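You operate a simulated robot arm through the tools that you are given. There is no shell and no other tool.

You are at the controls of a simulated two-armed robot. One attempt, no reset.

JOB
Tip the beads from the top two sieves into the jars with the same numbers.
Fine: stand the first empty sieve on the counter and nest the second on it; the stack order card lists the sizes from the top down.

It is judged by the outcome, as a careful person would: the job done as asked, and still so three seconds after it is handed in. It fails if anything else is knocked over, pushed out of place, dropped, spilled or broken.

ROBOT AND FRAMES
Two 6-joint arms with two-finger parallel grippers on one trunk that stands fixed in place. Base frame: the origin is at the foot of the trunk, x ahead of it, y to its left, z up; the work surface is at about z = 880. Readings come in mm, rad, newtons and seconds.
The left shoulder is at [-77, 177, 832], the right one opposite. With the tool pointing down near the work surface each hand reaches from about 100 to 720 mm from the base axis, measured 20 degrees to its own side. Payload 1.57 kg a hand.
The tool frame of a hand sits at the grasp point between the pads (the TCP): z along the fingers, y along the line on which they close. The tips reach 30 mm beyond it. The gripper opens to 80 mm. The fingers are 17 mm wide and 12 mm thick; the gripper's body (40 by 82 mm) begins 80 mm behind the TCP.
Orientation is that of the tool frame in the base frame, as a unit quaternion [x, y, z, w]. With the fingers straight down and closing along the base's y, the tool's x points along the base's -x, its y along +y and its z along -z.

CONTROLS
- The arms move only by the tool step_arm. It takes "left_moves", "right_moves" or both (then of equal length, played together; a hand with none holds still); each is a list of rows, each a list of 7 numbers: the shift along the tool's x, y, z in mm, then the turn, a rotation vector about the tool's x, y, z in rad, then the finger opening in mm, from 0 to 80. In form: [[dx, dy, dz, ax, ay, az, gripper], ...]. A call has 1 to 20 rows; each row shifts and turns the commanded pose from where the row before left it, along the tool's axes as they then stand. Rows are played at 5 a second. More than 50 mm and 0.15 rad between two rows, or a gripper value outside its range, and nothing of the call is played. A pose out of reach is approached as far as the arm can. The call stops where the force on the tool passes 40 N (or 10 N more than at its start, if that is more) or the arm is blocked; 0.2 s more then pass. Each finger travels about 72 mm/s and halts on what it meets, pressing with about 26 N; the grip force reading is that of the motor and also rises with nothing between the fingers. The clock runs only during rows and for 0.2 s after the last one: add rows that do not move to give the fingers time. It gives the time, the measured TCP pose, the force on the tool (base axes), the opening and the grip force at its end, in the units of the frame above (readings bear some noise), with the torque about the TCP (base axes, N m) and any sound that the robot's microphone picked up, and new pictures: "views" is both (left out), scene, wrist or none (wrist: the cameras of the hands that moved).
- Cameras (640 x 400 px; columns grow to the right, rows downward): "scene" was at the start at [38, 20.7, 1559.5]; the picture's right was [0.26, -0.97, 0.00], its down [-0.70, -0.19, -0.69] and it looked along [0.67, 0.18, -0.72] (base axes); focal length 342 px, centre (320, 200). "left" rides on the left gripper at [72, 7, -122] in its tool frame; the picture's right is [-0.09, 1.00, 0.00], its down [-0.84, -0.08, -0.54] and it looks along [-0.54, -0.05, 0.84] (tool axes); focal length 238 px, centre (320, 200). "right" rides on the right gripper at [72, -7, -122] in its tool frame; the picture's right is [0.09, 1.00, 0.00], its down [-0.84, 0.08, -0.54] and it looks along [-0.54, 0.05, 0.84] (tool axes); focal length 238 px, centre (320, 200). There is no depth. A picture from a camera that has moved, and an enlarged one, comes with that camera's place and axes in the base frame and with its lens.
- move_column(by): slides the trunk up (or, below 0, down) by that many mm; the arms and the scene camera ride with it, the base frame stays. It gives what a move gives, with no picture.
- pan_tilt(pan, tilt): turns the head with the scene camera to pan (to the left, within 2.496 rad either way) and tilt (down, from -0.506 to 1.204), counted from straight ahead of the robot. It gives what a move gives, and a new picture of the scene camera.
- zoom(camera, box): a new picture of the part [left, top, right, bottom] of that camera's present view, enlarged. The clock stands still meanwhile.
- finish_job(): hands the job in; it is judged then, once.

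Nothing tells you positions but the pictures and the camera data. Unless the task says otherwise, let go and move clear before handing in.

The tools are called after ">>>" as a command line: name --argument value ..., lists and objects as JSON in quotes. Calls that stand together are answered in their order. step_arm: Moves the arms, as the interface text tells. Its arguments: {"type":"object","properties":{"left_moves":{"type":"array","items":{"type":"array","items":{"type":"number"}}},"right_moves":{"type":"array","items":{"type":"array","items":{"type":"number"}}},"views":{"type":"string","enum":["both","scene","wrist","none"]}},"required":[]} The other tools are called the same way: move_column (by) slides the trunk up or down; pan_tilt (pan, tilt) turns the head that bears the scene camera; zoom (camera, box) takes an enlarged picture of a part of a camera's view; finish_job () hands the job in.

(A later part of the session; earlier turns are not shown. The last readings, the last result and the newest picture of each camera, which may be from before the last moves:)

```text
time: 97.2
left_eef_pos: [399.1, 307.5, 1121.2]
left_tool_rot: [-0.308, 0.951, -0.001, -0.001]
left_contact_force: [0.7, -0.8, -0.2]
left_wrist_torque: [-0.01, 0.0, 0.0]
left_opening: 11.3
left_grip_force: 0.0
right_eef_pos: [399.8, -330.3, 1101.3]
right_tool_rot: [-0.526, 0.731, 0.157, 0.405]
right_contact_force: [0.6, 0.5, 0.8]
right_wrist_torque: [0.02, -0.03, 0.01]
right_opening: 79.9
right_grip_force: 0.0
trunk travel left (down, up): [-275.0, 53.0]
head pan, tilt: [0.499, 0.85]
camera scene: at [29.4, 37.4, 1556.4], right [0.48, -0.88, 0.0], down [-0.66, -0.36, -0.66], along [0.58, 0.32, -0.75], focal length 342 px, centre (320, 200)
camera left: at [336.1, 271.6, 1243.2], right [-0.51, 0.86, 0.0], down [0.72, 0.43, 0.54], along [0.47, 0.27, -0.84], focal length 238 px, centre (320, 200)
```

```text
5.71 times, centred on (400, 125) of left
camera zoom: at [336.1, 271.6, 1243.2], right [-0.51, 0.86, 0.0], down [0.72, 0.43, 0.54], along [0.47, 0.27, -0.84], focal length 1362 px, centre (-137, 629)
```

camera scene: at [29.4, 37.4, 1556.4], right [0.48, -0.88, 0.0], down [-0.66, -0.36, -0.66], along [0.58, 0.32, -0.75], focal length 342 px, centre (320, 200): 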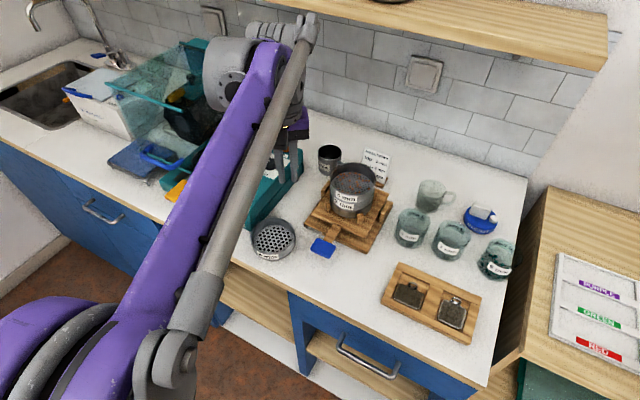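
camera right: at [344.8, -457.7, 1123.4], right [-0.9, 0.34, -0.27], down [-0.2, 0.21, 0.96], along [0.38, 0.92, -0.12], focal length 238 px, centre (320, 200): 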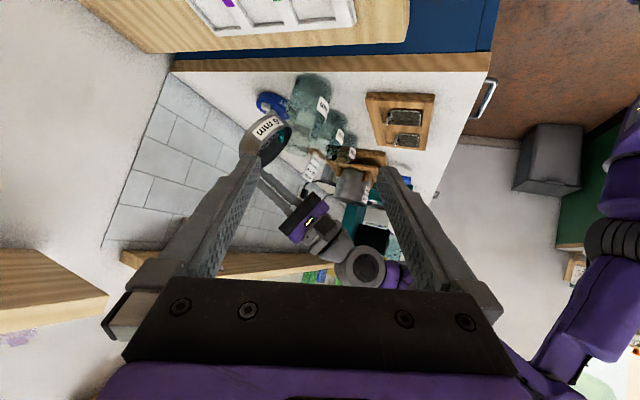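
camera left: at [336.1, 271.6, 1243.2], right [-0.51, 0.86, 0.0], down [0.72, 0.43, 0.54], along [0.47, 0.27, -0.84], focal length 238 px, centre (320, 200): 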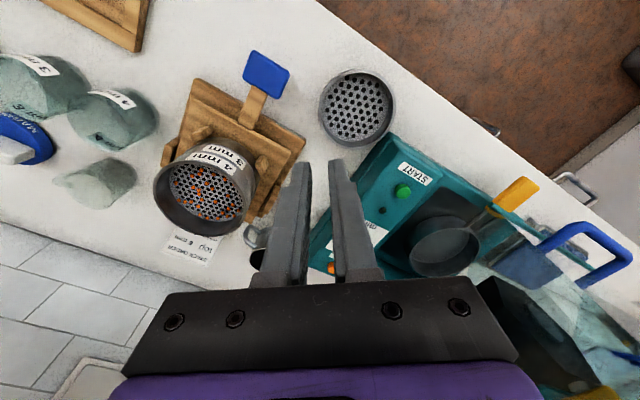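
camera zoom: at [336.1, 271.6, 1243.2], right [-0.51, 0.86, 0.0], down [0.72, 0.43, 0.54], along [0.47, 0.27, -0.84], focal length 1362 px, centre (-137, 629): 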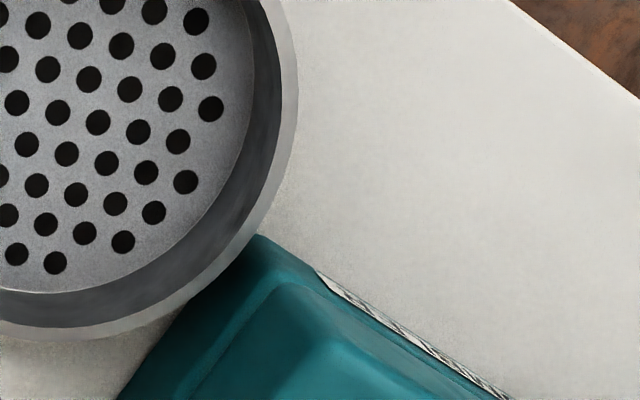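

The gap to the machine's foot is about 20 mm, so the placed sieve is fine. The stack hasn't moved. I'll go back above the same rim spot of the 4 mm sieve with the same heading.

>>> step_arm --left_moves '[[-12, -37.8, 0, 0, 0, 0, 11], [-12, -37.8, 0, 0, 0, 0, 11], [-12, -37.8, 0, 0, 0, 0, 11], [-12, -37.8, 0, 0, 0, 0, 11], [-12, -37.9, 0, 0, 0, 0, 11], [0, 0, 20, 0, 0, 0, 11], [0, 0, 0, 0, 0, 0, 11]]' --views "wrist"

>>> zoom --camera "left" --box '[270, 60, 460, 200]'

>>> zoom --camera "left" --box '[294, 116, 358, 156]'

```text
time: 98.8
left_eef_pos: [560.2, 189.1, 1102.2]
left_tool_rot: [-0.308, 0.951, -0.001, -0.001]
left_contact_force: [0.6, -0.7, -0.4]
left_wrist_torque: [0.0, 0.02, -0.02]
left_opening: 10.9
left_grip_force: 0.0
right_eef_pos: [401.0, -329.3, 1100.5]
right_tool_rot: [-0.526, 0.731, 0.158, 0.406]
right_contact_force: [0.4, -0.2, 0.3]
right_wrist_torque: [0.01, -0.02, 0.01]
right_opening: 79.7
right_grip_force: 0.1
trunk travel left (down, up): [-275.0, 53.0]
head pan, tilt: [0.499, 0.85]
camera left: at [497.5, 153.6, 1223.9], right [-0.51, 0.86, 0.0], down [0.72, 0.43, 0.54], along [0.47, 0.27, -0.84], focal length 238 px, centre (320, 200)
```

left: 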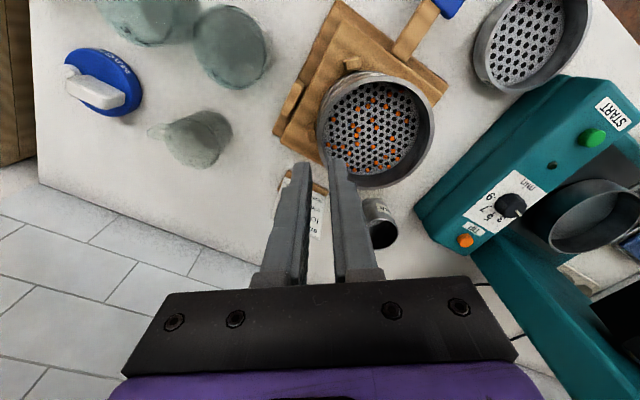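

```text
2.86 times, centred on (365, 130) of left
camera zoom: at [497.5, 153.6, 1223.9], right [-0.51, 0.86, 0.0], down [0.72, 0.43, 0.54], along [0.47, 0.27, -0.84], focal length 681 px, centre (191, 400)
```

zoom: 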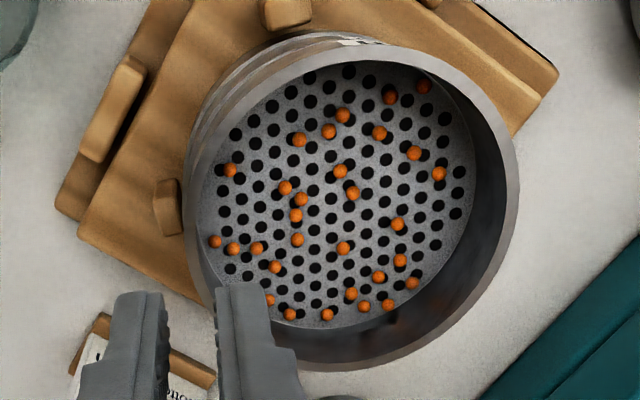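

```text
10.00 times, centred on (326, 136) of left
camera zoom: at [497.5, 153.6, 1223.9], right [-0.51, 0.86, 0.0], down [0.72, 0.43, 0.54], along [0.47, 0.27, -0.84], focal length 2384 px, centre (260, 840)
```

zoom: 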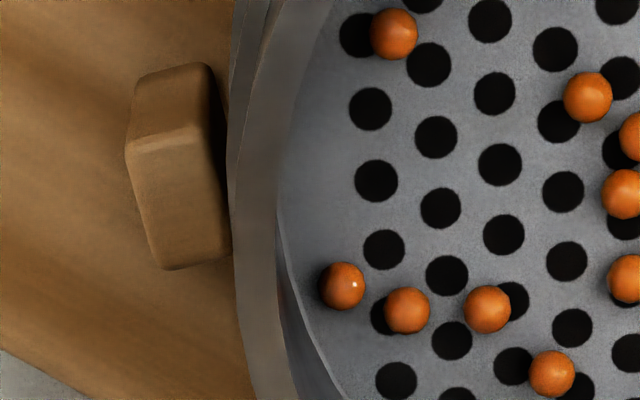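

The view relative to the rim matches the first grasp, with the stack in place. No bead lies under the finger path. I'll shift in slightly and descend around the rim wall.

>>> step_arm --left_moves '[[0, 1.1, 13, 0, 0, 0, 11], [0, 0, 15, 0, 0, 0, 11], [0, 0, 15, 0, 0, 0, 11], [0, 0, 10, 0, 0, 0, 11], [0, 0, 0, 0, 0, 0, 11]]' --views "wrist"

>>> zoom --camera "left" --box '[270, 80, 430, 180]'

```text
time: 100.0
left_eef_pos: [559.2, 191.3, 1048.9]
left_tool_rot: [-0.308, 0.951, -0.001, 0.001]
left_contact_force: [-0.3, 0.2, -0.5]
left_wrist_torque: [0.01, 0.01, -0.01]
left_opening: 11.2
left_grip_force: 0.0
right_eef_pos: [400.2, -329.9, 1100.9]
right_tool_rot: [-0.526, 0.731, 0.157, 0.405]
right_contact_force: [1.1, 0.0, -0.2]
right_wrist_torque: [-0.02, -0.02, 0.01]
right_opening: 79.8
right_grip_force: 0.1
trunk travel left (down, up): [-275.0, 53.0]
head pan, tilt: [0.499, 0.85]
camera left: at [496.2, 154.3, 1170.9], right [-0.51, 0.86, 0.0], down [0.72, 0.43, 0.54], along [0.47, 0.27, -0.84], focal length 238 px, centre (320, 200)
```

left: 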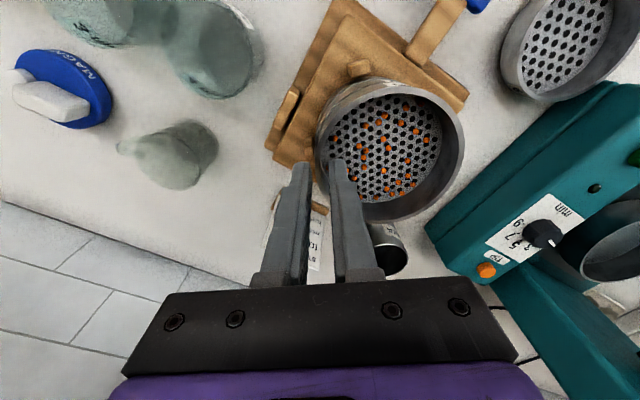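

```text
4.00 times, centred on (350, 130) of left
camera zoom: at [496.2, 154.3, 1170.9], right [-0.51, 0.86, 0.0], down [0.72, 0.43, 0.54], along [0.47, 0.27, -0.84], focal length 953 px, centre (200, 480)
```

zoom: 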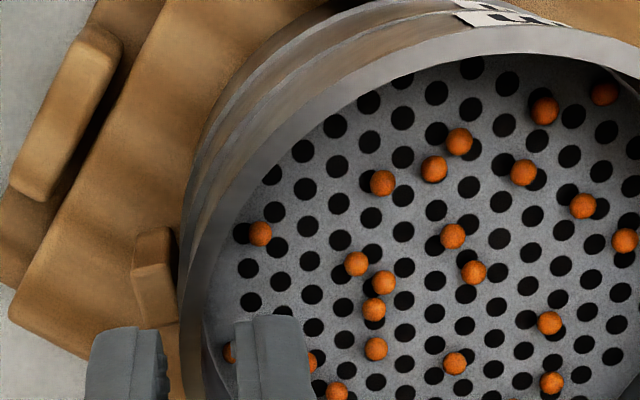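

One bead sits near the wall under the inner finger, so I'll stop 2 mm higher than before to pass over it, then close.

>>> step_arm --left_moves '[[0, 0, 4, 0, 0, 0, 11], [0, 0, 4, 0, 0, 0, 11], [0, 0, 0, 0, 0, 0, 11], [0, 0, 0, 0, 0, 0, 6], [0, 0, 0, 0, 0, 0, 2], [0, 0, 0, 0, 0, 0, 0], [0, 0, 0, 0, 0, 0, 0]]' --views "wrist"

>>> zoom --camera "left" --box '[270, 80, 430, 180]'

```text
time: 101.6
left_eef_pos: [558.2, 190.2, 1040.6]
left_tool_rot: [-0.307, 0.952, -0.001, 0.0]
left_contact_force: [3.6, 4.0, 5.5]
left_wrist_torque: [0.29, -0.25, -0.26]
left_opening: 2.4
left_grip_force: 23.4
right_eef_pos: [399.7, -329.5, 1101.3]
right_tool_rot: [-0.527, 0.731, 0.157, 0.405]
right_contact_force: [-0.8, -0.4, -0.2]
right_wrist_torque: [-0.01, 0.03, -0.03]
right_opening: 80.0
right_grip_force: 0.0
trunk travel left (down, up): [-275.0, 53.0]
head pan, tilt: [0.499, 0.85]
camera left: at [495.9, 154.4, 1163.6], right [-0.51, 0.86, 0.0], down [0.72, 0.43, 0.54], along [0.47, 0.28, -0.84], focal length 238 px, centre (320, 200)
```

left: 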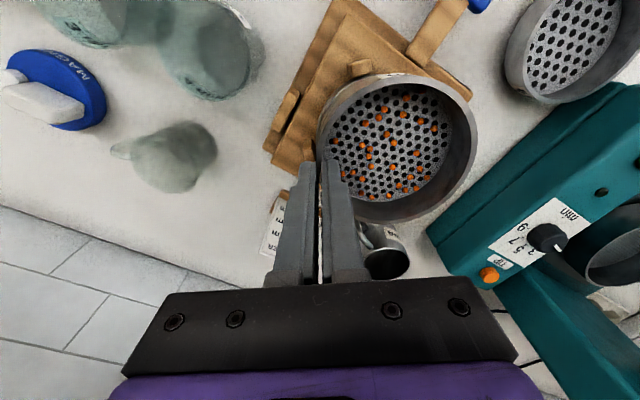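

```text
4.00 times, centred on (350, 130) of left
camera zoom: at [495.9, 154.4, 1163.6], right [-0.51, 0.86, 0.0], down [0.72, 0.43, 0.54], along [0.47, 0.28, -0.84], focal length 953 px, centre (200, 480)
```

zoom: 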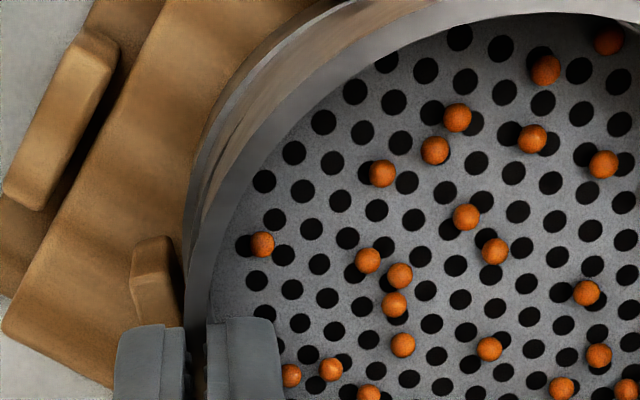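

Closed on the wall (2.4 mm) with a few newtons of side load. I'll lift gently and watch the forces.

>>> step_arm --left_moves '[[0, 0, -1, 0, 0, 0, 0], [0, 0, -1, 0, 0, 0, 0], [0, 0, -1.5, 0, 0, 0, 0], [0, 0, -1.5, 0, 0, 0, 0], [0, 0, 0, 0, 0, 0, 0]]' --views "wrist"

>>> zoom --camera "scene" --box '[310, 130, 410, 250]'

>>> zoom --camera "left" --box '[270, 60, 490, 230]'

```text
time: 102.8
left_eef_pos: [558.1, 190.3, 1044.5]
left_tool_rot: [-0.309, 0.951, -0.001, 0.0]
left_contact_force: [1.4, 0.9, -0.6]
left_wrist_torque: [0.06, -0.04, -0.08]
left_opening: 1.7
left_grip_force: 23.7
right_eef_pos: [400.3, -329.6, 1099.7]
right_tool_rot: [-0.527, 0.73, 0.158, 0.406]
right_contact_force: [0.2, -0.3, 0.4]
right_wrist_torque: [-0.03, 0.0, 0.0]
right_opening: 80.0
right_grip_force: 0.1
trunk travel left (down, up): [-275.0, 53.0]
head pan, tilt: [0.499, 0.85]
camera left: at [496.3, 153.8, 1167.0], right [-0.51, 0.86, 0.0], down [0.72, 0.43, 0.54], along [0.47, 0.27, -0.84], focal length 238 px, centre (320, 200)
```

left: 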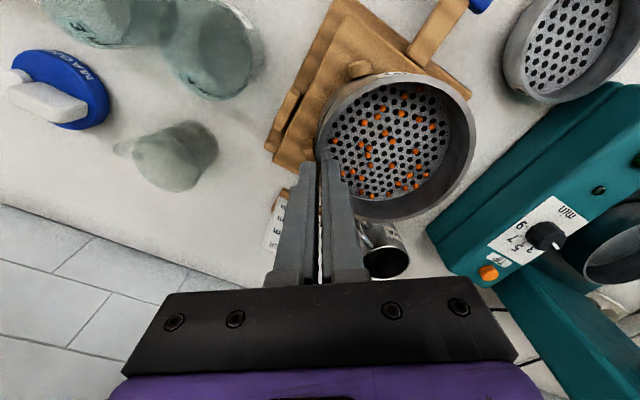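

```text
3.33 times, centred on (360, 190) of scene
camera zoom: at [29.5, 37.3, 1556.4], right [0.48, -0.88, 0.0], down [-0.66, -0.36, -0.66], along [0.58, 0.32, -0.75], focal length 1140 px, centre (187, 233)
```

zoom: 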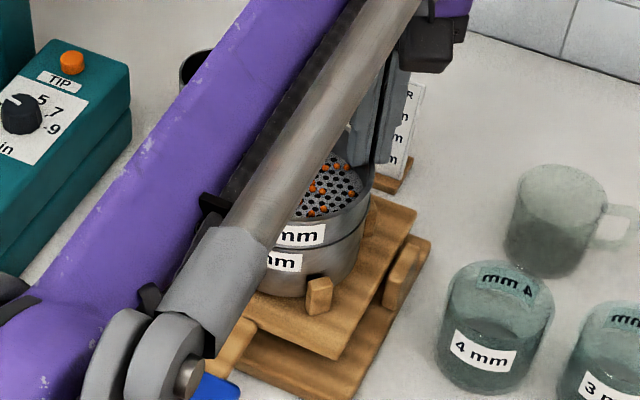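

```text
2.35 times, centred on (380, 145) of left
camera zoom: at [496.3, 153.8, 1167.0], right [-0.51, 0.86, 0.0], down [0.72, 0.43, 0.54], along [0.47, 0.27, -0.84], focal length 561 px, centre (179, 329)
```

zoom: 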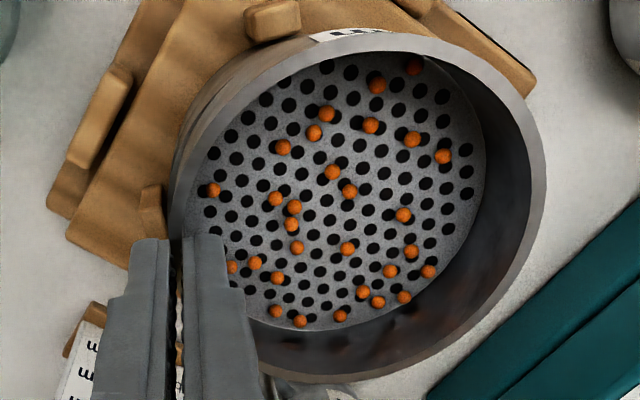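

The 4 mm sieve is coming free and the forces are back to normal. I'll continue lifting straight up.

>>> step_arm --left_moves '[[0, 0, -3, 0, 0, 0, 0], [0, 0, -5, 0, 0, 0, 0], [0, 0, -8, 0, 0, 0, 0], [0, 0, -12, 0, 0, 0, 0], [0, 0, -15, 0, 0, 0, 0], [0, 0, -18, 0, 0, 0, 0], [0, 0, -18, 0, 0, 0, 0], [0, 0, 0, 0, 0, 0, 0]]' --views "both"

>>> zoom --camera "left" --box '[270, 60, 490, 250]'

>>> zoom --camera "scene" --box '[300, 90, 420, 250]'

```text
time: 104.6
left_eef_pos: [557.8, 190.9, 1123.2]
left_tool_rot: [-0.308, 0.951, -0.001, 0.0]
left_contact_force: [-0.7, -0.2, -1.3]
left_wrist_torque: [-0.03, -0.02, 0.0]
left_opening: 2.1
left_grip_force: 23.2
right_eef_pos: [399.7, -328.6, 1100.5]
right_tool_rot: [-0.526, 0.731, 0.156, 0.405]
right_contact_force: [0.3, -0.2, -0.2]
right_wrist_torque: [0.0, 0.0, 0.0]
right_opening: 80.0
right_grip_force: 0.2
trunk travel left (down, up): [-275.0, 53.0]
head pan, tilt: [0.499, 0.85]
camera scene: at [29.3, 37.3, 1556.4], right [0.48, -0.88, 0.0], down [-0.66, -0.36, -0.66], along [0.58, 0.32, -0.75], focal length 342 px, centre (320, 200)
camera left: at [495.7, 154.6, 1245.7], right [-0.51, 0.86, 0.0], down [0.72, 0.43, 0.54], along [0.47, 0.27, -0.84], focal length 238 px, centre (320, 200)
```

scene: 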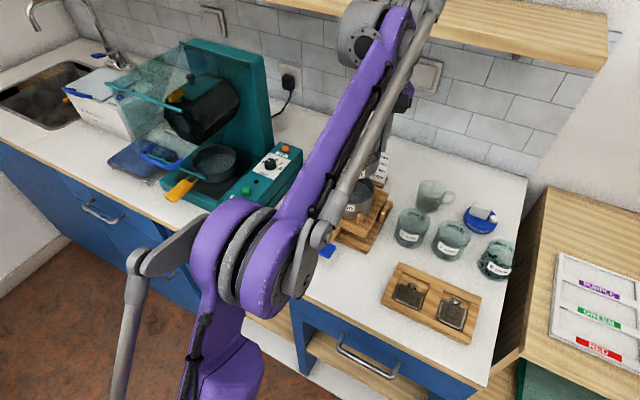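
left: 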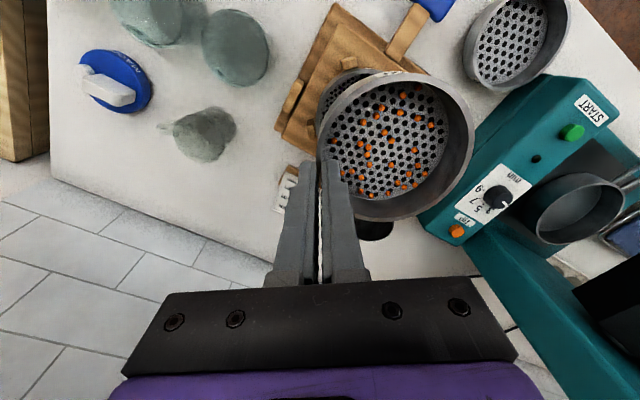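

```text
2.11 times, centred on (380, 155) of left
camera zoom: at [495.7, 154.6, 1245.7], right [-0.51, 0.86, 0.0], down [0.72, 0.43, 0.54], along [0.47, 0.27, -0.84], focal length 502 px, centre (194, 295)
```

zoom: 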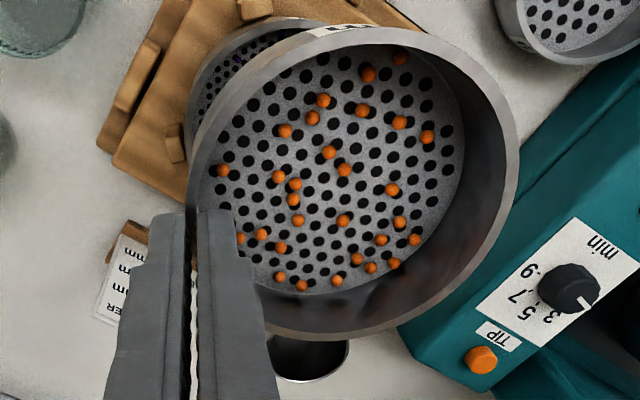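

```text
2.50 times, centred on (360, 170) of scene
camera zoom: at [29.3, 37.3, 1556.4], right [0.48, -0.88, 0.0], down [-0.66, -0.36, -0.66], along [0.58, 0.32, -0.75], focal length 855 px, centre (220, 275)
```

zoom: 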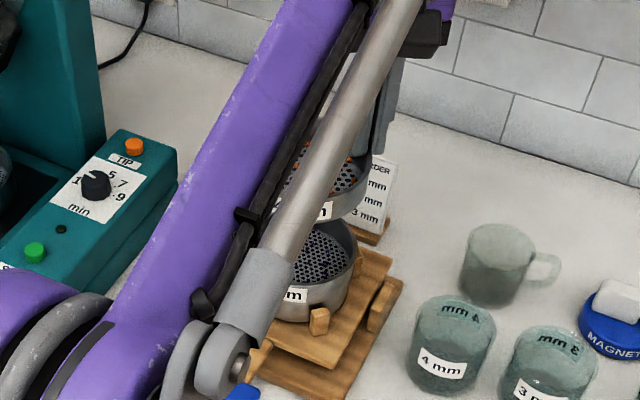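

The 4 mm sieve is up with its orange beads and the 3 mm sieve stays behind. The rim sits a little differently in my wrist view than the first one did, so I'll measure how it's held.

>>> zoom --camera "left" --box '[300, 60, 492, 180]'

>>> zoom --camera "left" --box '[300, 140, 492, 260]'

>>> zoom --camera "scene" --box '[320, 120, 400, 220]'

```text
3.33 times, centred on (396, 120) of left
camera zoom: at [495.7, 154.6, 1245.7], right [-0.51, 0.86, 0.0], down [0.72, 0.43, 0.54], along [0.47, 0.27, -0.84], focal length 794 px, centre (67, 467)
```

zoom: 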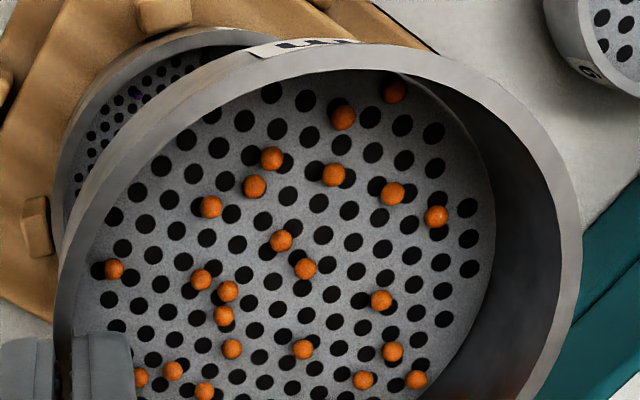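

```text
3.33 times, centred on (396, 200) of left
camera zoom: at [495.7, 154.6, 1245.7], right [-0.51, 0.86, 0.0], down [0.72, 0.43, 0.54], along [0.47, 0.27, -0.84], focal length 794 px, centre (67, 200)
```

zoom: 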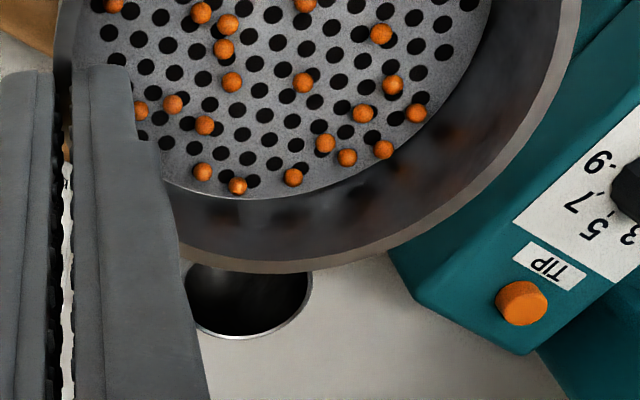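

```text
4.00 times, centred on (360, 170) of scene
camera zoom: at [29.3, 37.3, 1556.4], right [0.48, -0.88, 0.0], down [-0.66, -0.36, -0.66], along [0.58, 0.32, -0.75], focal length 1368 px, centre (160, 320)
```

zoom: 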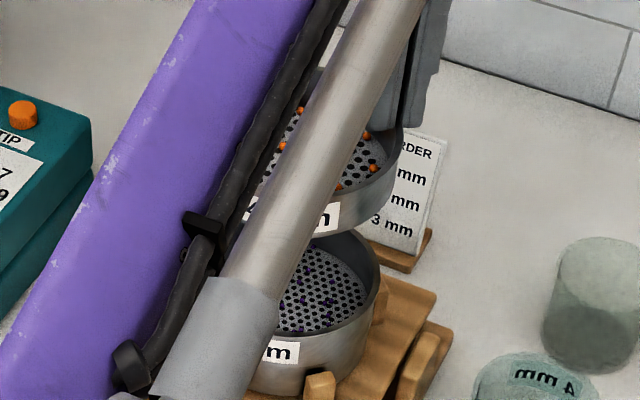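

The second sieve is held firmly, about 7 mm off to the side along the rim compared with the first. I'll account for that when placing it. Now I'll carry it gently toward the jars and yaw to -42°, a heading that keeps the wrist well away from the flip direction.

>>> step_arm --left_moves '[[15, -5.9, -2, 0, 0, 0, 0], [25, -9.9, -3, 0, 0, 0, 0], [25, -9.9, -3, 0, 0, 0, 0], [25, -9.9, -3, 0, 0, 0, 0], [10.2, -3.9, -1, 0, 0, 0, 0], [0, 0, 0, 0, 0, -0.1047, 0], [0, 0, 0, 0, 0, -0.1047, 0], [0, 0, 0, 0, 0, 0, 0]]' --views "both"

```text
time: 106.4
left_eef_pos: [501.2, 100.4, 1136.3]
left_tool_rot: [-0.406, 0.914, -0.001, -0.001]
left_contact_force: [-0.3, -0.2, -1.1]
left_wrist_torque: [-0.04, -0.04, 0.0]
left_opening: 2.0
left_grip_force: 23.4
right_eef_pos: [400.5, -329.8, 1100.6]
right_tool_rot: [-0.525, 0.731, 0.157, 0.406]
right_contact_force: [-0.1, 0.0, -0.4]
right_wrist_torque: [0.02, 0.01, 0.01]
right_opening: 80.0
right_grip_force: 0.1
trunk travel left (down, up): [-275.0, 53.0]
head pan, tilt: [0.499, 0.85]
camera scene: at [29.4, 37.3, 1556.4], right [0.48, -0.88, 0.0], down [-0.66, -0.36, -0.66], along [0.58, 0.32, -0.75], focal length 342 px, centre (320, 200)
camera left: at [447.2, 51.8, 1258.7], right [-0.68, 0.73, 0.0], down [0.62, 0.57, 0.54], along [0.4, 0.37, -0.84], focal length 238 px, centre (320, 200)
```

scene: 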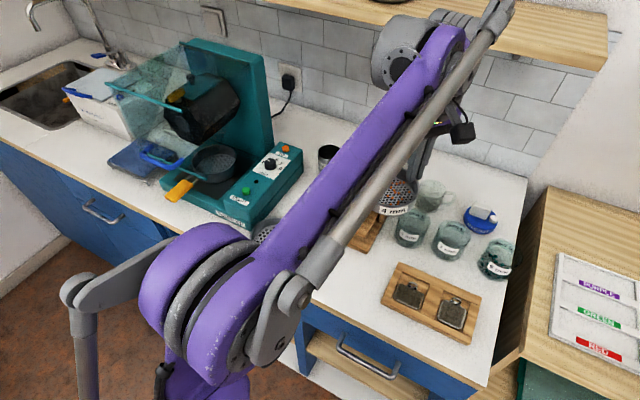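
left: 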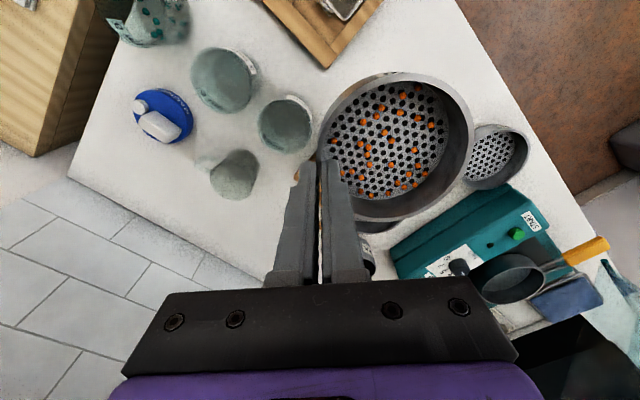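

>>> zoom --camera "left" --box '[236, 80, 332, 160]'

>>> zoom --camera "scene" --box '[380, 170, 530, 290]'

```text
5.00 times, centred on (284, 120) of left
camera zoom: at [447.2, 51.8, 1258.7], right [-0.68, 0.73, 0.0], down [0.62, 0.57, 0.54], along [0.4, 0.37, -0.84], focal length 1192 px, centre (500, 600)
```

zoom: 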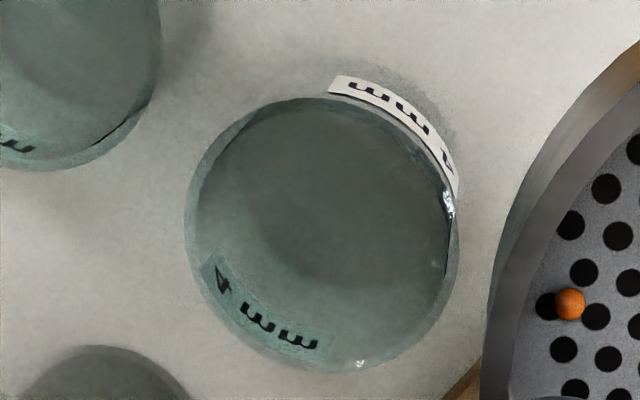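

```text
3.33 times, centred on (455, 230) of scene
camera zoom: at [29.4, 37.3, 1556.4], right [0.48, -0.88, 0.0], down [-0.66, -0.36, -0.66], along [0.58, 0.32, -0.75], focal length 1140 px, centre (-130, 100)
```

zoom: 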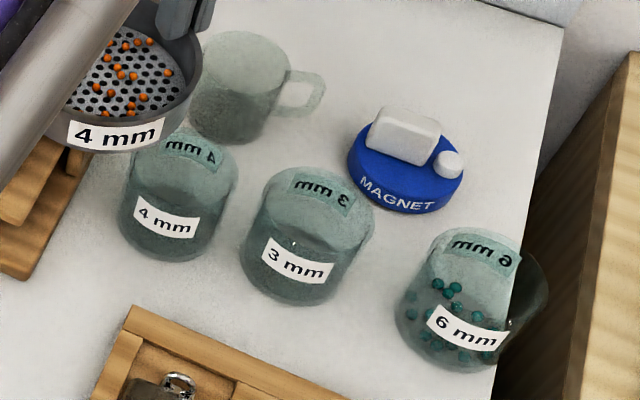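

The 4 mm jar is at about (546, 78). I'll now tilt the sieve gently to about 63° here, over the counter but well above everything.

>>> step_arm --left_moves '[[0, 0, 0, 0.05, 0, 0, 0], [0, 0, 0, 0.07, 0, 0, 0], [0, 0, 0, 0.08, 0, 0, 0], [0, 0, 0, 0.08, 0, 0, 0], [0, 0, 0, 0.08, 0, 0, 0], [0, 0, 0, 0.08, 0, 0, 0], [0, 0, 0, 0.08, 0, 0, 0], [0, 0, 0, 0.08, 0, 0, 0], [0, 0, 0, 0.08, 0, 0, 0], [0, 0, 0, 0.08, 0, 0, 0], [0, 0, 0, 0.08, 0, 0, 0], [0, 0, 0, 0.08, 0, 0, 0], [0, 0, 0, 0.08, 0, 0, 0], [0, 0, 0, 0.07, 0, 0, 0], [0, 0, 0, 0.03, 0, 0, 0], [0, 0, 0, 0, 0, 0, 0]]' --views "both"

>>> zoom --camera "left" --box '[290, 60, 530, 240]'

```text
time: 109.8
left_eef_pos: [501.1, 100.8, 1136.0]
left_tool_rot: [-0.346, 0.778, -0.479, 0.212]
left_contact_force: [0.7, -0.4, -0.3]
left_wrist_torque: [0.01, 0.01, -0.02]
left_opening: 2.1
left_grip_force: 23.8
right_eef_pos: [400.9, -330.8, 1101.4]
right_tool_rot: [-0.526, 0.731, 0.157, 0.406]
right_contact_force: [0.0, -0.7, 0.6]
right_wrist_torque: [0.0, 0.0, 0.06]
right_opening: 80.0
right_grip_force: 0.0
trunk travel left (down, up): [-275.0, 53.0]
head pan, tilt: [0.499, 0.85]
camera scene: at [29.4, 37.2, 1556.4], right [0.48, -0.88, 0.0], down [-0.66, -0.36, -0.66], along [0.58, 0.32, -0.75], focal length 342 px, centre (320, 200)
camera left: at [369.5, 122.4, 1185.7], right [-0.27, 0.37, -0.89], down [0.23, 0.92, 0.31], along [0.93, -0.12, -0.34], focal length 238 px, centre (320, 200)
```

scene: 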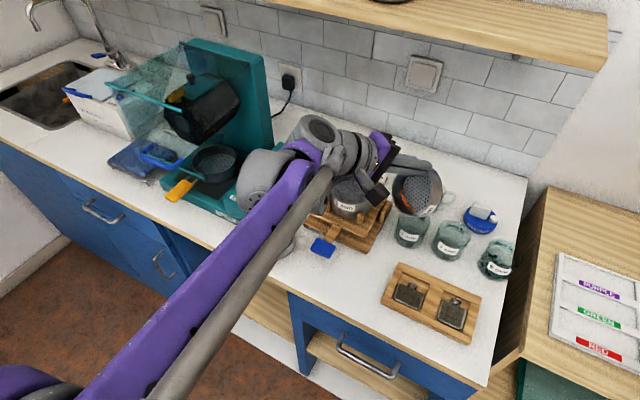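
left: 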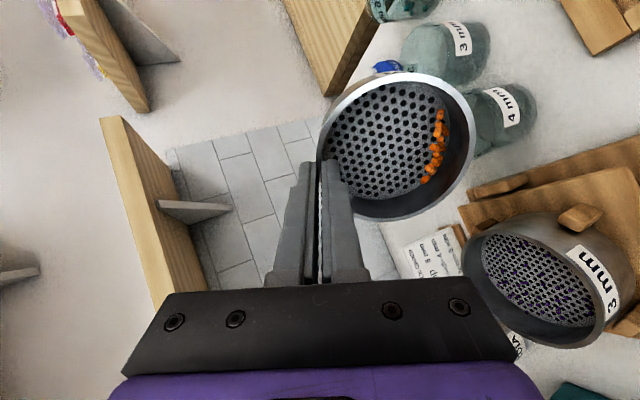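

```text
2.22 times, centred on (410, 150) of left
camera zoom: at [369.5, 122.4, 1185.7], right [-0.27, 0.37, -0.89], down [0.23, 0.92, 0.31], along [0.93, -0.12, -0.34], focal length 530 px, centre (120, 311)
```

zoom: 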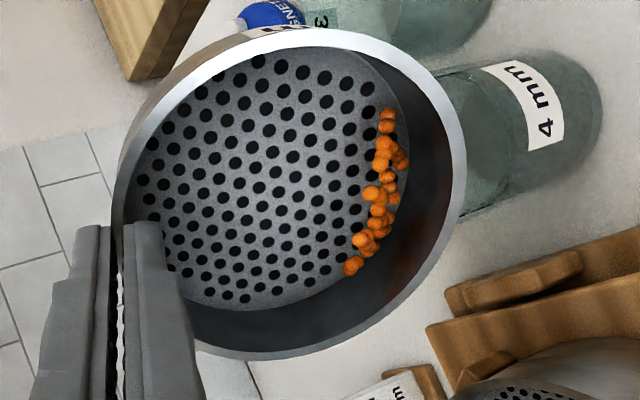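

The orange beads are gathered in the low corner and the wrist is comfortable. I'll move it over the 4 mm jar at height, then lower.

>>> step_arm --left_moves '[[-3.5, -7, 13.8, 0, 0, 0, 0], [-4.9, -9.7, 19.2, 0, 0, 0, 0], [-4.9, -9.7, 19.2, 0, 0, 0, 0], [-4.1, -7.9, 15.8, 0, 0, 0, 0], [-2.3, -4.4, 8.8, 0, 0, 0, 0], [0, 0, 0, 0, 0, 0, 0], [0, 12, 6.1, 0, 0, 0, 0], [0, 16, 8.1, 0, 0, 0, 0], [0, 16, 8.1, 0, 0, 0, 0], [0, 11, 5.5, 0, 0, 0, 0], [0, 7.5, 3.7, 0, 0, 0, 0], [0, 0, 0, 0, 0, 0, 0]]' --views "both"

>>> zoom --camera "left" --box '[300, 40, 620, 240]'

>>> zoom --camera "right" --box '[200, 60, 440, 280]'

```text
time: 112.4
left_eef_pos: [577.6, 58.4, 1066.8]
left_tool_rot: [-0.347, 0.778, -0.479, 0.212]
left_contact_force: [-0.3, 0.4, -1.7]
left_wrist_torque: [0.0, 0.0, -0.01]
left_opening: 1.9
left_grip_force: 23.6
right_eef_pos: [399.8, -329.1, 1100.2]
right_tool_rot: [-0.526, 0.731, 0.157, 0.406]
right_contact_force: [0.1, -0.3, -0.3]
right_wrist_torque: [0.0, 0.0, 0.03]
right_opening: 80.2
right_grip_force: 0.0
trunk travel left (down, up): [-275.0, 53.0]
head pan, tilt: [0.499, 0.85]
camera scene: at [29.3, 37.2, 1556.4], right [0.48, -0.88, 0.0], down [-0.66, -0.36, -0.66], along [0.58, 0.32, -0.75], focal length 342 px, centre (320, 200)
camera left: at [446.1, 79.2, 1115.7], right [-0.27, 0.37, -0.89], down [0.23, 0.92, 0.31], along [0.93, -0.12, -0.34], focal length 238 px, centre (320, 200)
```

scene: 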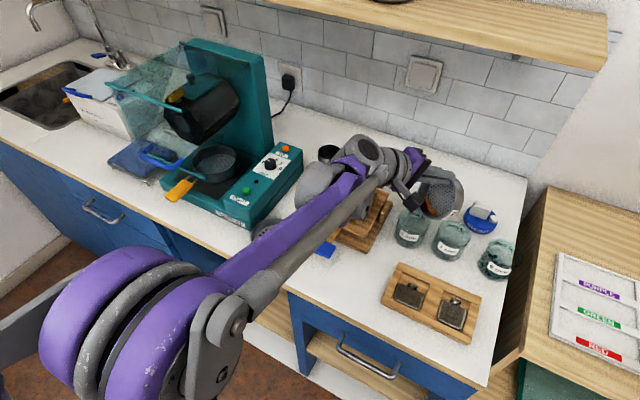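
left: 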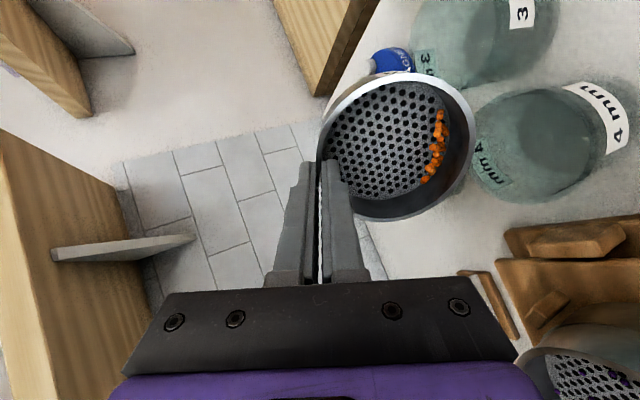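

```text
2.00 times, centred on (460, 140) of left
camera zoom: at [446.1, 79.2, 1115.7], right [-0.27, 0.37, -0.89], down [0.23, 0.92, 0.31], along [0.93, -0.12, -0.34], focal length 477 px, centre (40, 320)
```

zoom: 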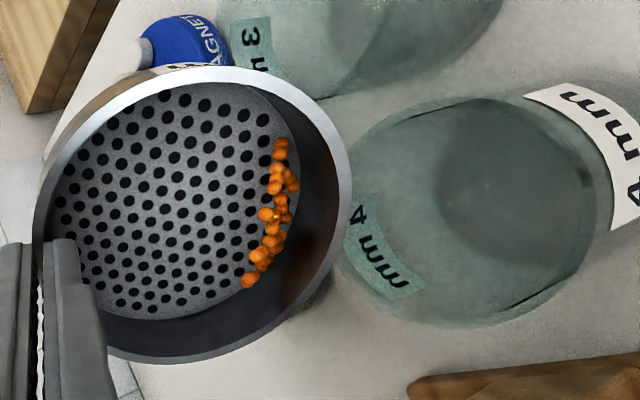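

```text
1.82 times, centred on (320, 170) of right
camera zoom: at [344.9, -458.1, 1123.4], right [-0.9, 0.34, -0.27], down [-0.2, 0.21, 0.96], along [0.38, 0.92, -0.12], focal length 433 px, centre (320, 254)
```

zoom: 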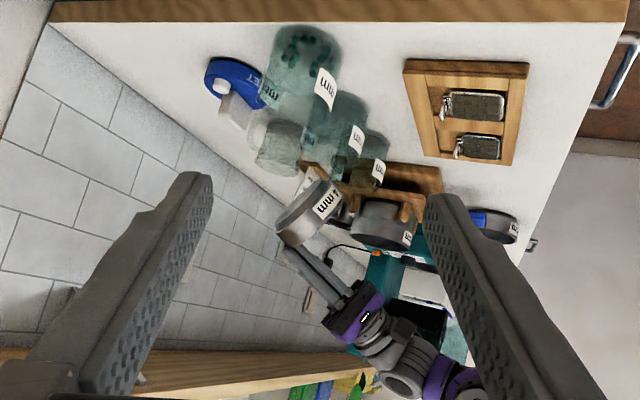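

The lip is 8 mm past the jar centre and 28 mm above its rim. I'll pivot about the lip in small steps to start the pour.

>>> step_arm --left_moves '[[0, 1.102, -5.729, 0.06, 0, 0, 0], [0, 1.102, -5.729, 0.06, 0, 0, 0], [0, 1.102, -5.729, 0.06, 0, 0, 0], [0, 1.102, -5.729, 0.06, 0, 0, 0], [0, 1.102, -5.729, 0.06, 0, 0, 0], [0, 0, 0, 0, 0, 0, 0]]' --views "both"

>>> zoom --camera "left" --box '[320, 40, 640, 240]'

>>> zoom --camera "right" --box '[250, 80, 430, 280]'

```text
time: 113.8
left_eef_pos: [555.3, 77.9, 1071.5]
left_tool_rot: [-0.31, 0.699, -0.589, 0.262]
left_contact_force: [0.0, 0.2, -0.4]
left_wrist_torque: [0.03, -0.01, -0.05]
left_opening: 1.7
left_grip_force: 23.9
right_eef_pos: [400.2, -328.5, 1100.7]
right_tool_rot: [-0.526, 0.731, 0.157, 0.406]
right_contact_force: [-0.1, 0.0, -0.1]
right_wrist_torque: [-0.03, 0.02, 0.0]
right_opening: 79.8
right_grip_force: 0.1
trunk travel left (down, up): [-275.0, 53.0]
head pan, tilt: [0.499, 0.85]
camera scene: at [29.3, 37.1, 1556.4], right [0.48, -0.88, 0.0], down [-0.66, -0.36, -0.66], along [0.58, 0.32, -0.75], focal length 342 px, centre (320, 200)
camera left: at [417.1, 105.1, 1085.5], right [-0.06, 0.18, -0.98], down [0.17, 0.97, 0.17], along [0.98, -0.16, -0.09], focal length 238 px, centre (320, 200)
```

scene: 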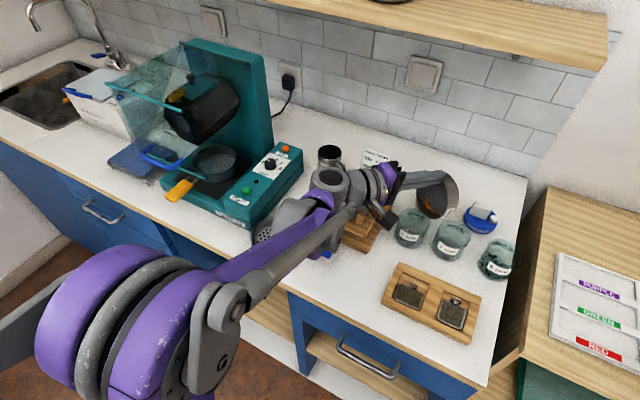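
left: 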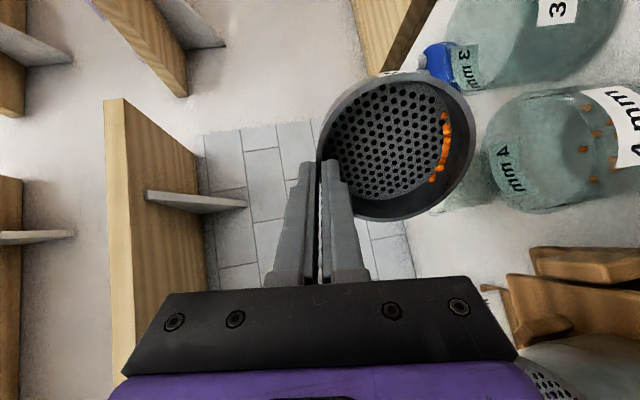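

```text
2.00 times, centred on (480, 140) of left
camera zoom: at [417.1, 105.1, 1085.5], right [-0.06, 0.18, -0.98], down [0.17, 0.97, 0.17], along [0.98, -0.16, -0.09], focal length 477 px, centre (0, 320)
```

zoom: 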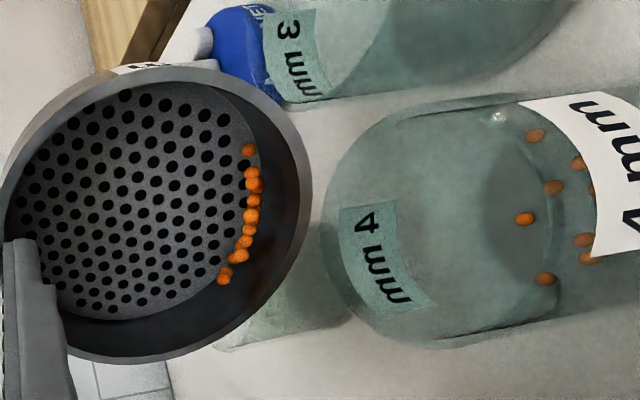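

```text
2.00 times, centred on (340, 180) of right
camera zoom: at [344.9, -458.1, 1123.4], right [-0.9, 0.34, -0.27], down [-0.2, 0.21, 0.96], along [0.38, 0.92, -0.12], focal length 477 px, centre (280, 240)
```

zoom: 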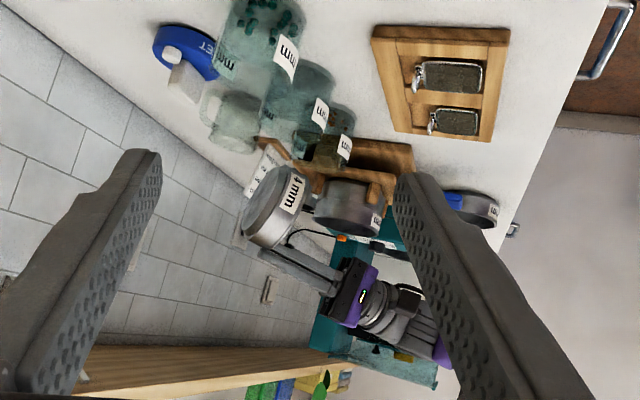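

Beads are landing in the 4 mm jar. I'll continue pivoting in small steps.

>>> step_arm --left_moves '[[0, 1.102, -5.729, 0.06, 0, 0, 0], [0, 1.102, -5.729, 0.06, 0, 0, 0], [0, 1.102, -5.729, 0.06, 0, 0, 0], [0, 0, 0, 0, 0, 0, 0], [0, 1.102, -5.729, 0.06, 0, 0, 0], [0, 0, 0, 0, 0, 0, 0]]' --views "both"

>>> zoom --camera "left" --box '[320, 40, 640, 240]'

>>> zoom --camera "scene" --box '[260, 130, 470, 280]'

```text
time: 115.2
left_eef_pos: [539.3, 91.5, 1067.5]
left_tool_rot: [0.277, -0.622, 0.669, -0.297]
left_contact_force: [-0.1, 0.1, -0.9]
left_wrist_torque: [0.0, 0.04, -0.02]
left_opening: 2.0
left_grip_force: 23.8
right_eef_pos: [399.5, -329.1, 1100.3]
right_tool_rot: [-0.526, 0.731, 0.157, 0.406]
right_contact_force: [-0.8, 0.3, 0.1]
right_wrist_torque: [0.0, -0.01, -0.02]
right_opening: 80.1
right_grip_force: 0.0
trunk travel left (down, up): [-275.0, 53.0]
head pan, tilt: [0.499, 0.85]
camera scene: at [29.1, 37.0, 1556.4], right [0.48, -0.88, 0.0], down [-0.66, -0.36, -0.66], along [0.58, 0.32, -0.75], focal length 342 px, centre (320, 200)
camera left: at [400.2, 119.9, 1053.0], right [0.11, 0.02, -0.99], down [0.16, 0.99, 0.04], along [0.98, -0.16, 0.11], focal length 238 px, centre (320, 200)
```

scene: 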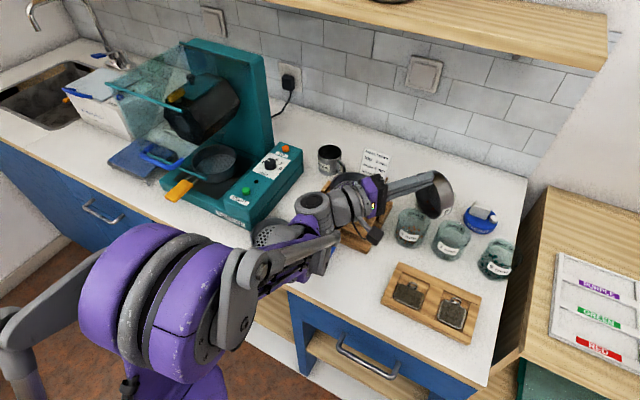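
left: 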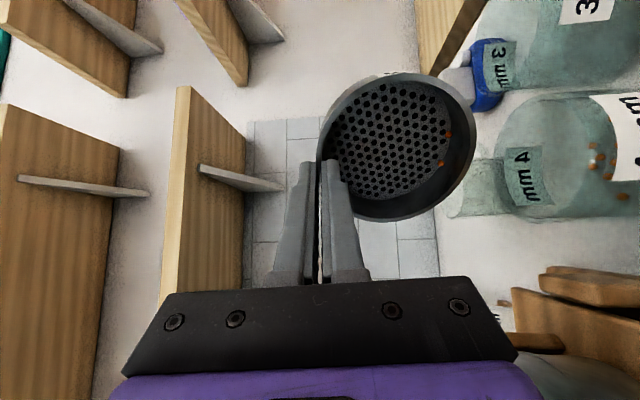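

```text
2.00 times, centred on (480, 140) of left
camera zoom: at [400.2, 119.9, 1053.0], right [0.11, 0.02, -0.99], down [0.16, 0.99, 0.04], along [0.98, -0.16, 0.11], focal length 477 px, centre (0, 320)
```

zoom: 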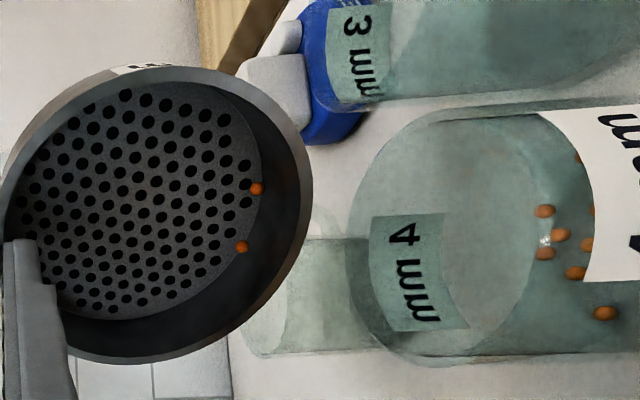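

```text
2.67 times, centred on (365, 205) of scene
camera zoom: at [29.1, 37.0, 1556.4], right [0.48, -0.88, 0.0], down [-0.66, -0.36, -0.66], along [0.58, 0.32, -0.75], focal length 912 px, centre (200, 187)
```

zoom: 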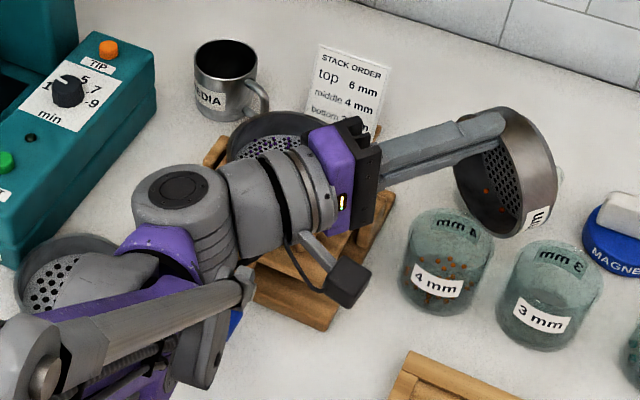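

Two beads left in the sieve, and nothing is near contact. I'll tilt further to empty it.

>>> step_arm --left_moves '[[0, 1.102, -5.729, 0.06, 0, 0, 0], [0, 1.102, -5.729, 0.06, 0, 0, 0], [0, 0, 0, 0, 0, 0, 0], [0, 1.102, -5.729, 0.06, 0, 0, 0], [0, 0, 0, 0, 0, 0, 0]]' --views "both"

>>> zoom --camera "left" --box '[310, 60, 490, 240]'

>>> zoom --camera "scene" --box '[330, 150, 500, 270]'

```text
time: 116.4
left_eef_pos: [525.8, 102.8, 1063.6]
left_tool_rot: [0.25, -0.56, 0.722, -0.321]
left_contact_force: [0.7, -0.8, -0.5]
left_wrist_torque: [0.05, 0.03, 0.01]
left_opening: 1.9
left_grip_force: 23.4
right_eef_pos: [400.3, -330.0, 1098.9]
right_tool_rot: [-0.526, 0.731, 0.156, 0.405]
right_contact_force: [0.4, -0.5, 0.3]
right_wrist_torque: [-0.01, 0.0, 0.02]
right_opening: 80.2
right_grip_force: 0.1
trunk travel left (down, up): [-275.0, 53.0]
head pan, tilt: [0.499, 0.85]
camera scene: at [29.0, 37.0, 1556.4], right [0.48, -0.88, 0.0], down [-0.66, -0.36, -0.66], along [0.58, 0.32, -0.75], focal length 342 px, centre (320, 200)
camera left: at [391.1, 127.9, 1026.1], right [0.24, -0.1, -0.96], down [0.16, 0.99, -0.06], along [0.96, -0.14, 0.26], focal length 238 px, centre (320, 200)
```

scene: 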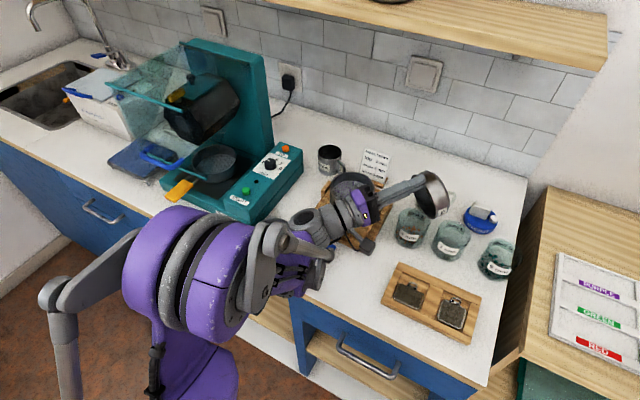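
left: 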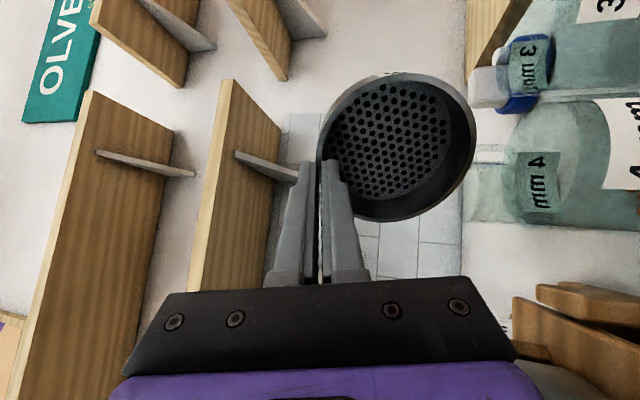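

```text
2.22 times, centred on (400, 150) of left
camera zoom: at [391.1, 127.9, 1026.1], right [0.24, -0.1, -0.96], down [0.16, 0.99, -0.06], along [0.96, -0.14, 0.26], focal length 530 px, centre (142, 311)
```

zoom: 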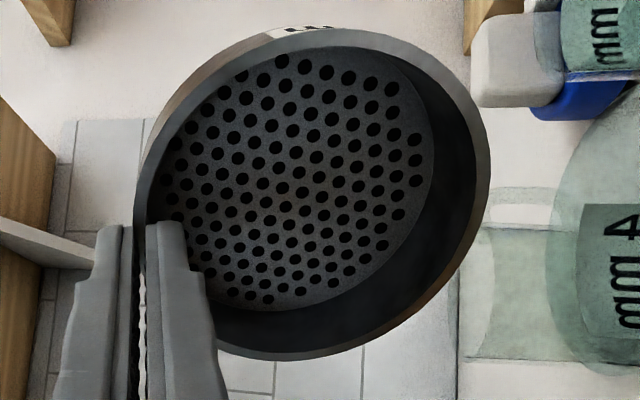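

```text
3.33 times, centred on (415, 210) of scene
camera zoom: at [29.0, 37.0, 1556.4], right [0.48, -0.88, 0.0], down [-0.66, -0.36, -0.66], along [0.58, 0.32, -0.75], focal length 1140 px, centre (3, 167)
```

zoom: 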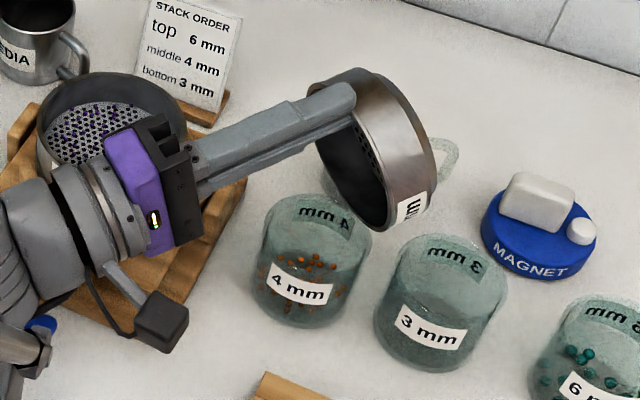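

The 4 mm sieve is empty and the orange beads are in the 4 mm jar. I'll lift straight up and then tilt back upright along the same side.

>>> step_arm --left_moves '[[0, -14.5, 3.7, 0, 0, 0, 0], [0, -19.4, 4.9, 0, 0, 0, 0], [0, -19.4, 4.9, 0, 0, 0, 0], [0, -14.5, 3.7, 0, 0, 0, 0], [0, 0, 0, -0.12, 0, 0, 0], [0, 0, 0, -0.12, 0, 0, 0], [0, 0, 0, -0.12, 0, 0, 0], [0, 0, 0, -0.12, 0, 0, 0], [0, 0, 0, -0.12, 0, 0, 0], [0, 0, 0, -0.12, 0, 0, 0], [0, 0, 0, 0, 0, 0, 0]]' --views "both"

```text
time: 118.8
left_eef_pos: [527.0, 102.1, 1133.9]
left_tool_rot: [-0.347, 0.779, -0.478, 0.212]
left_contact_force: [0.4, -0.1, -0.3]
left_wrist_torque: [0.0, 0.03, 0.0]
left_opening: 1.8
left_grip_force: 23.9
right_eef_pos: [400.4, -330.5, 1101.7]
right_tool_rot: [-0.526, 0.731, 0.157, 0.406]
right_contact_force: [-0.1, -0.2, -1.0]
right_wrist_torque: [0.02, -0.01, -0.04]
right_opening: 80.1
right_grip_force: 0.1
trunk travel left (down, up): [-275.0, 53.0]
head pan, tilt: [0.499, 0.85]
camera scene: at [29.3, 37.4, 1556.4], right [0.48, -0.88, 0.0], down [-0.66, -0.36, -0.66], along [0.58, 0.32, -0.75], focal length 342 px, centre (320, 200)
camera left: at [395.4, 124.4, 1182.7], right [-0.27, 0.37, -0.89], down [0.23, 0.92, 0.31], along [0.93, -0.12, -0.34], focal length 238 px, centre (320, 200)
```

scene: 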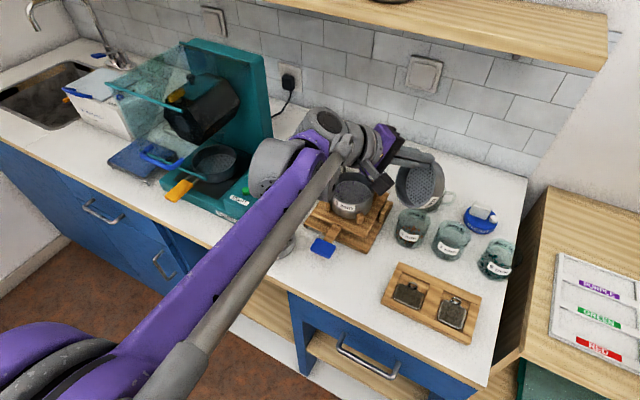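
left: 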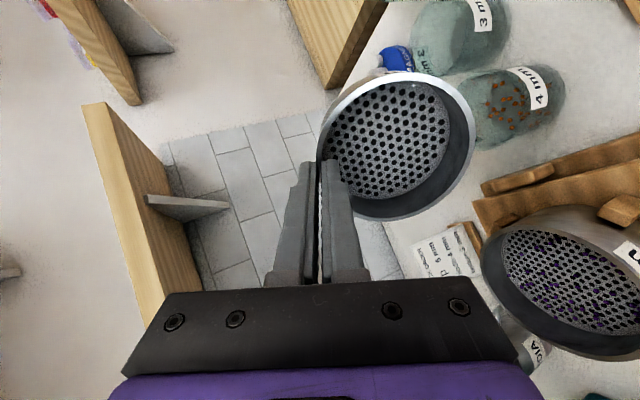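

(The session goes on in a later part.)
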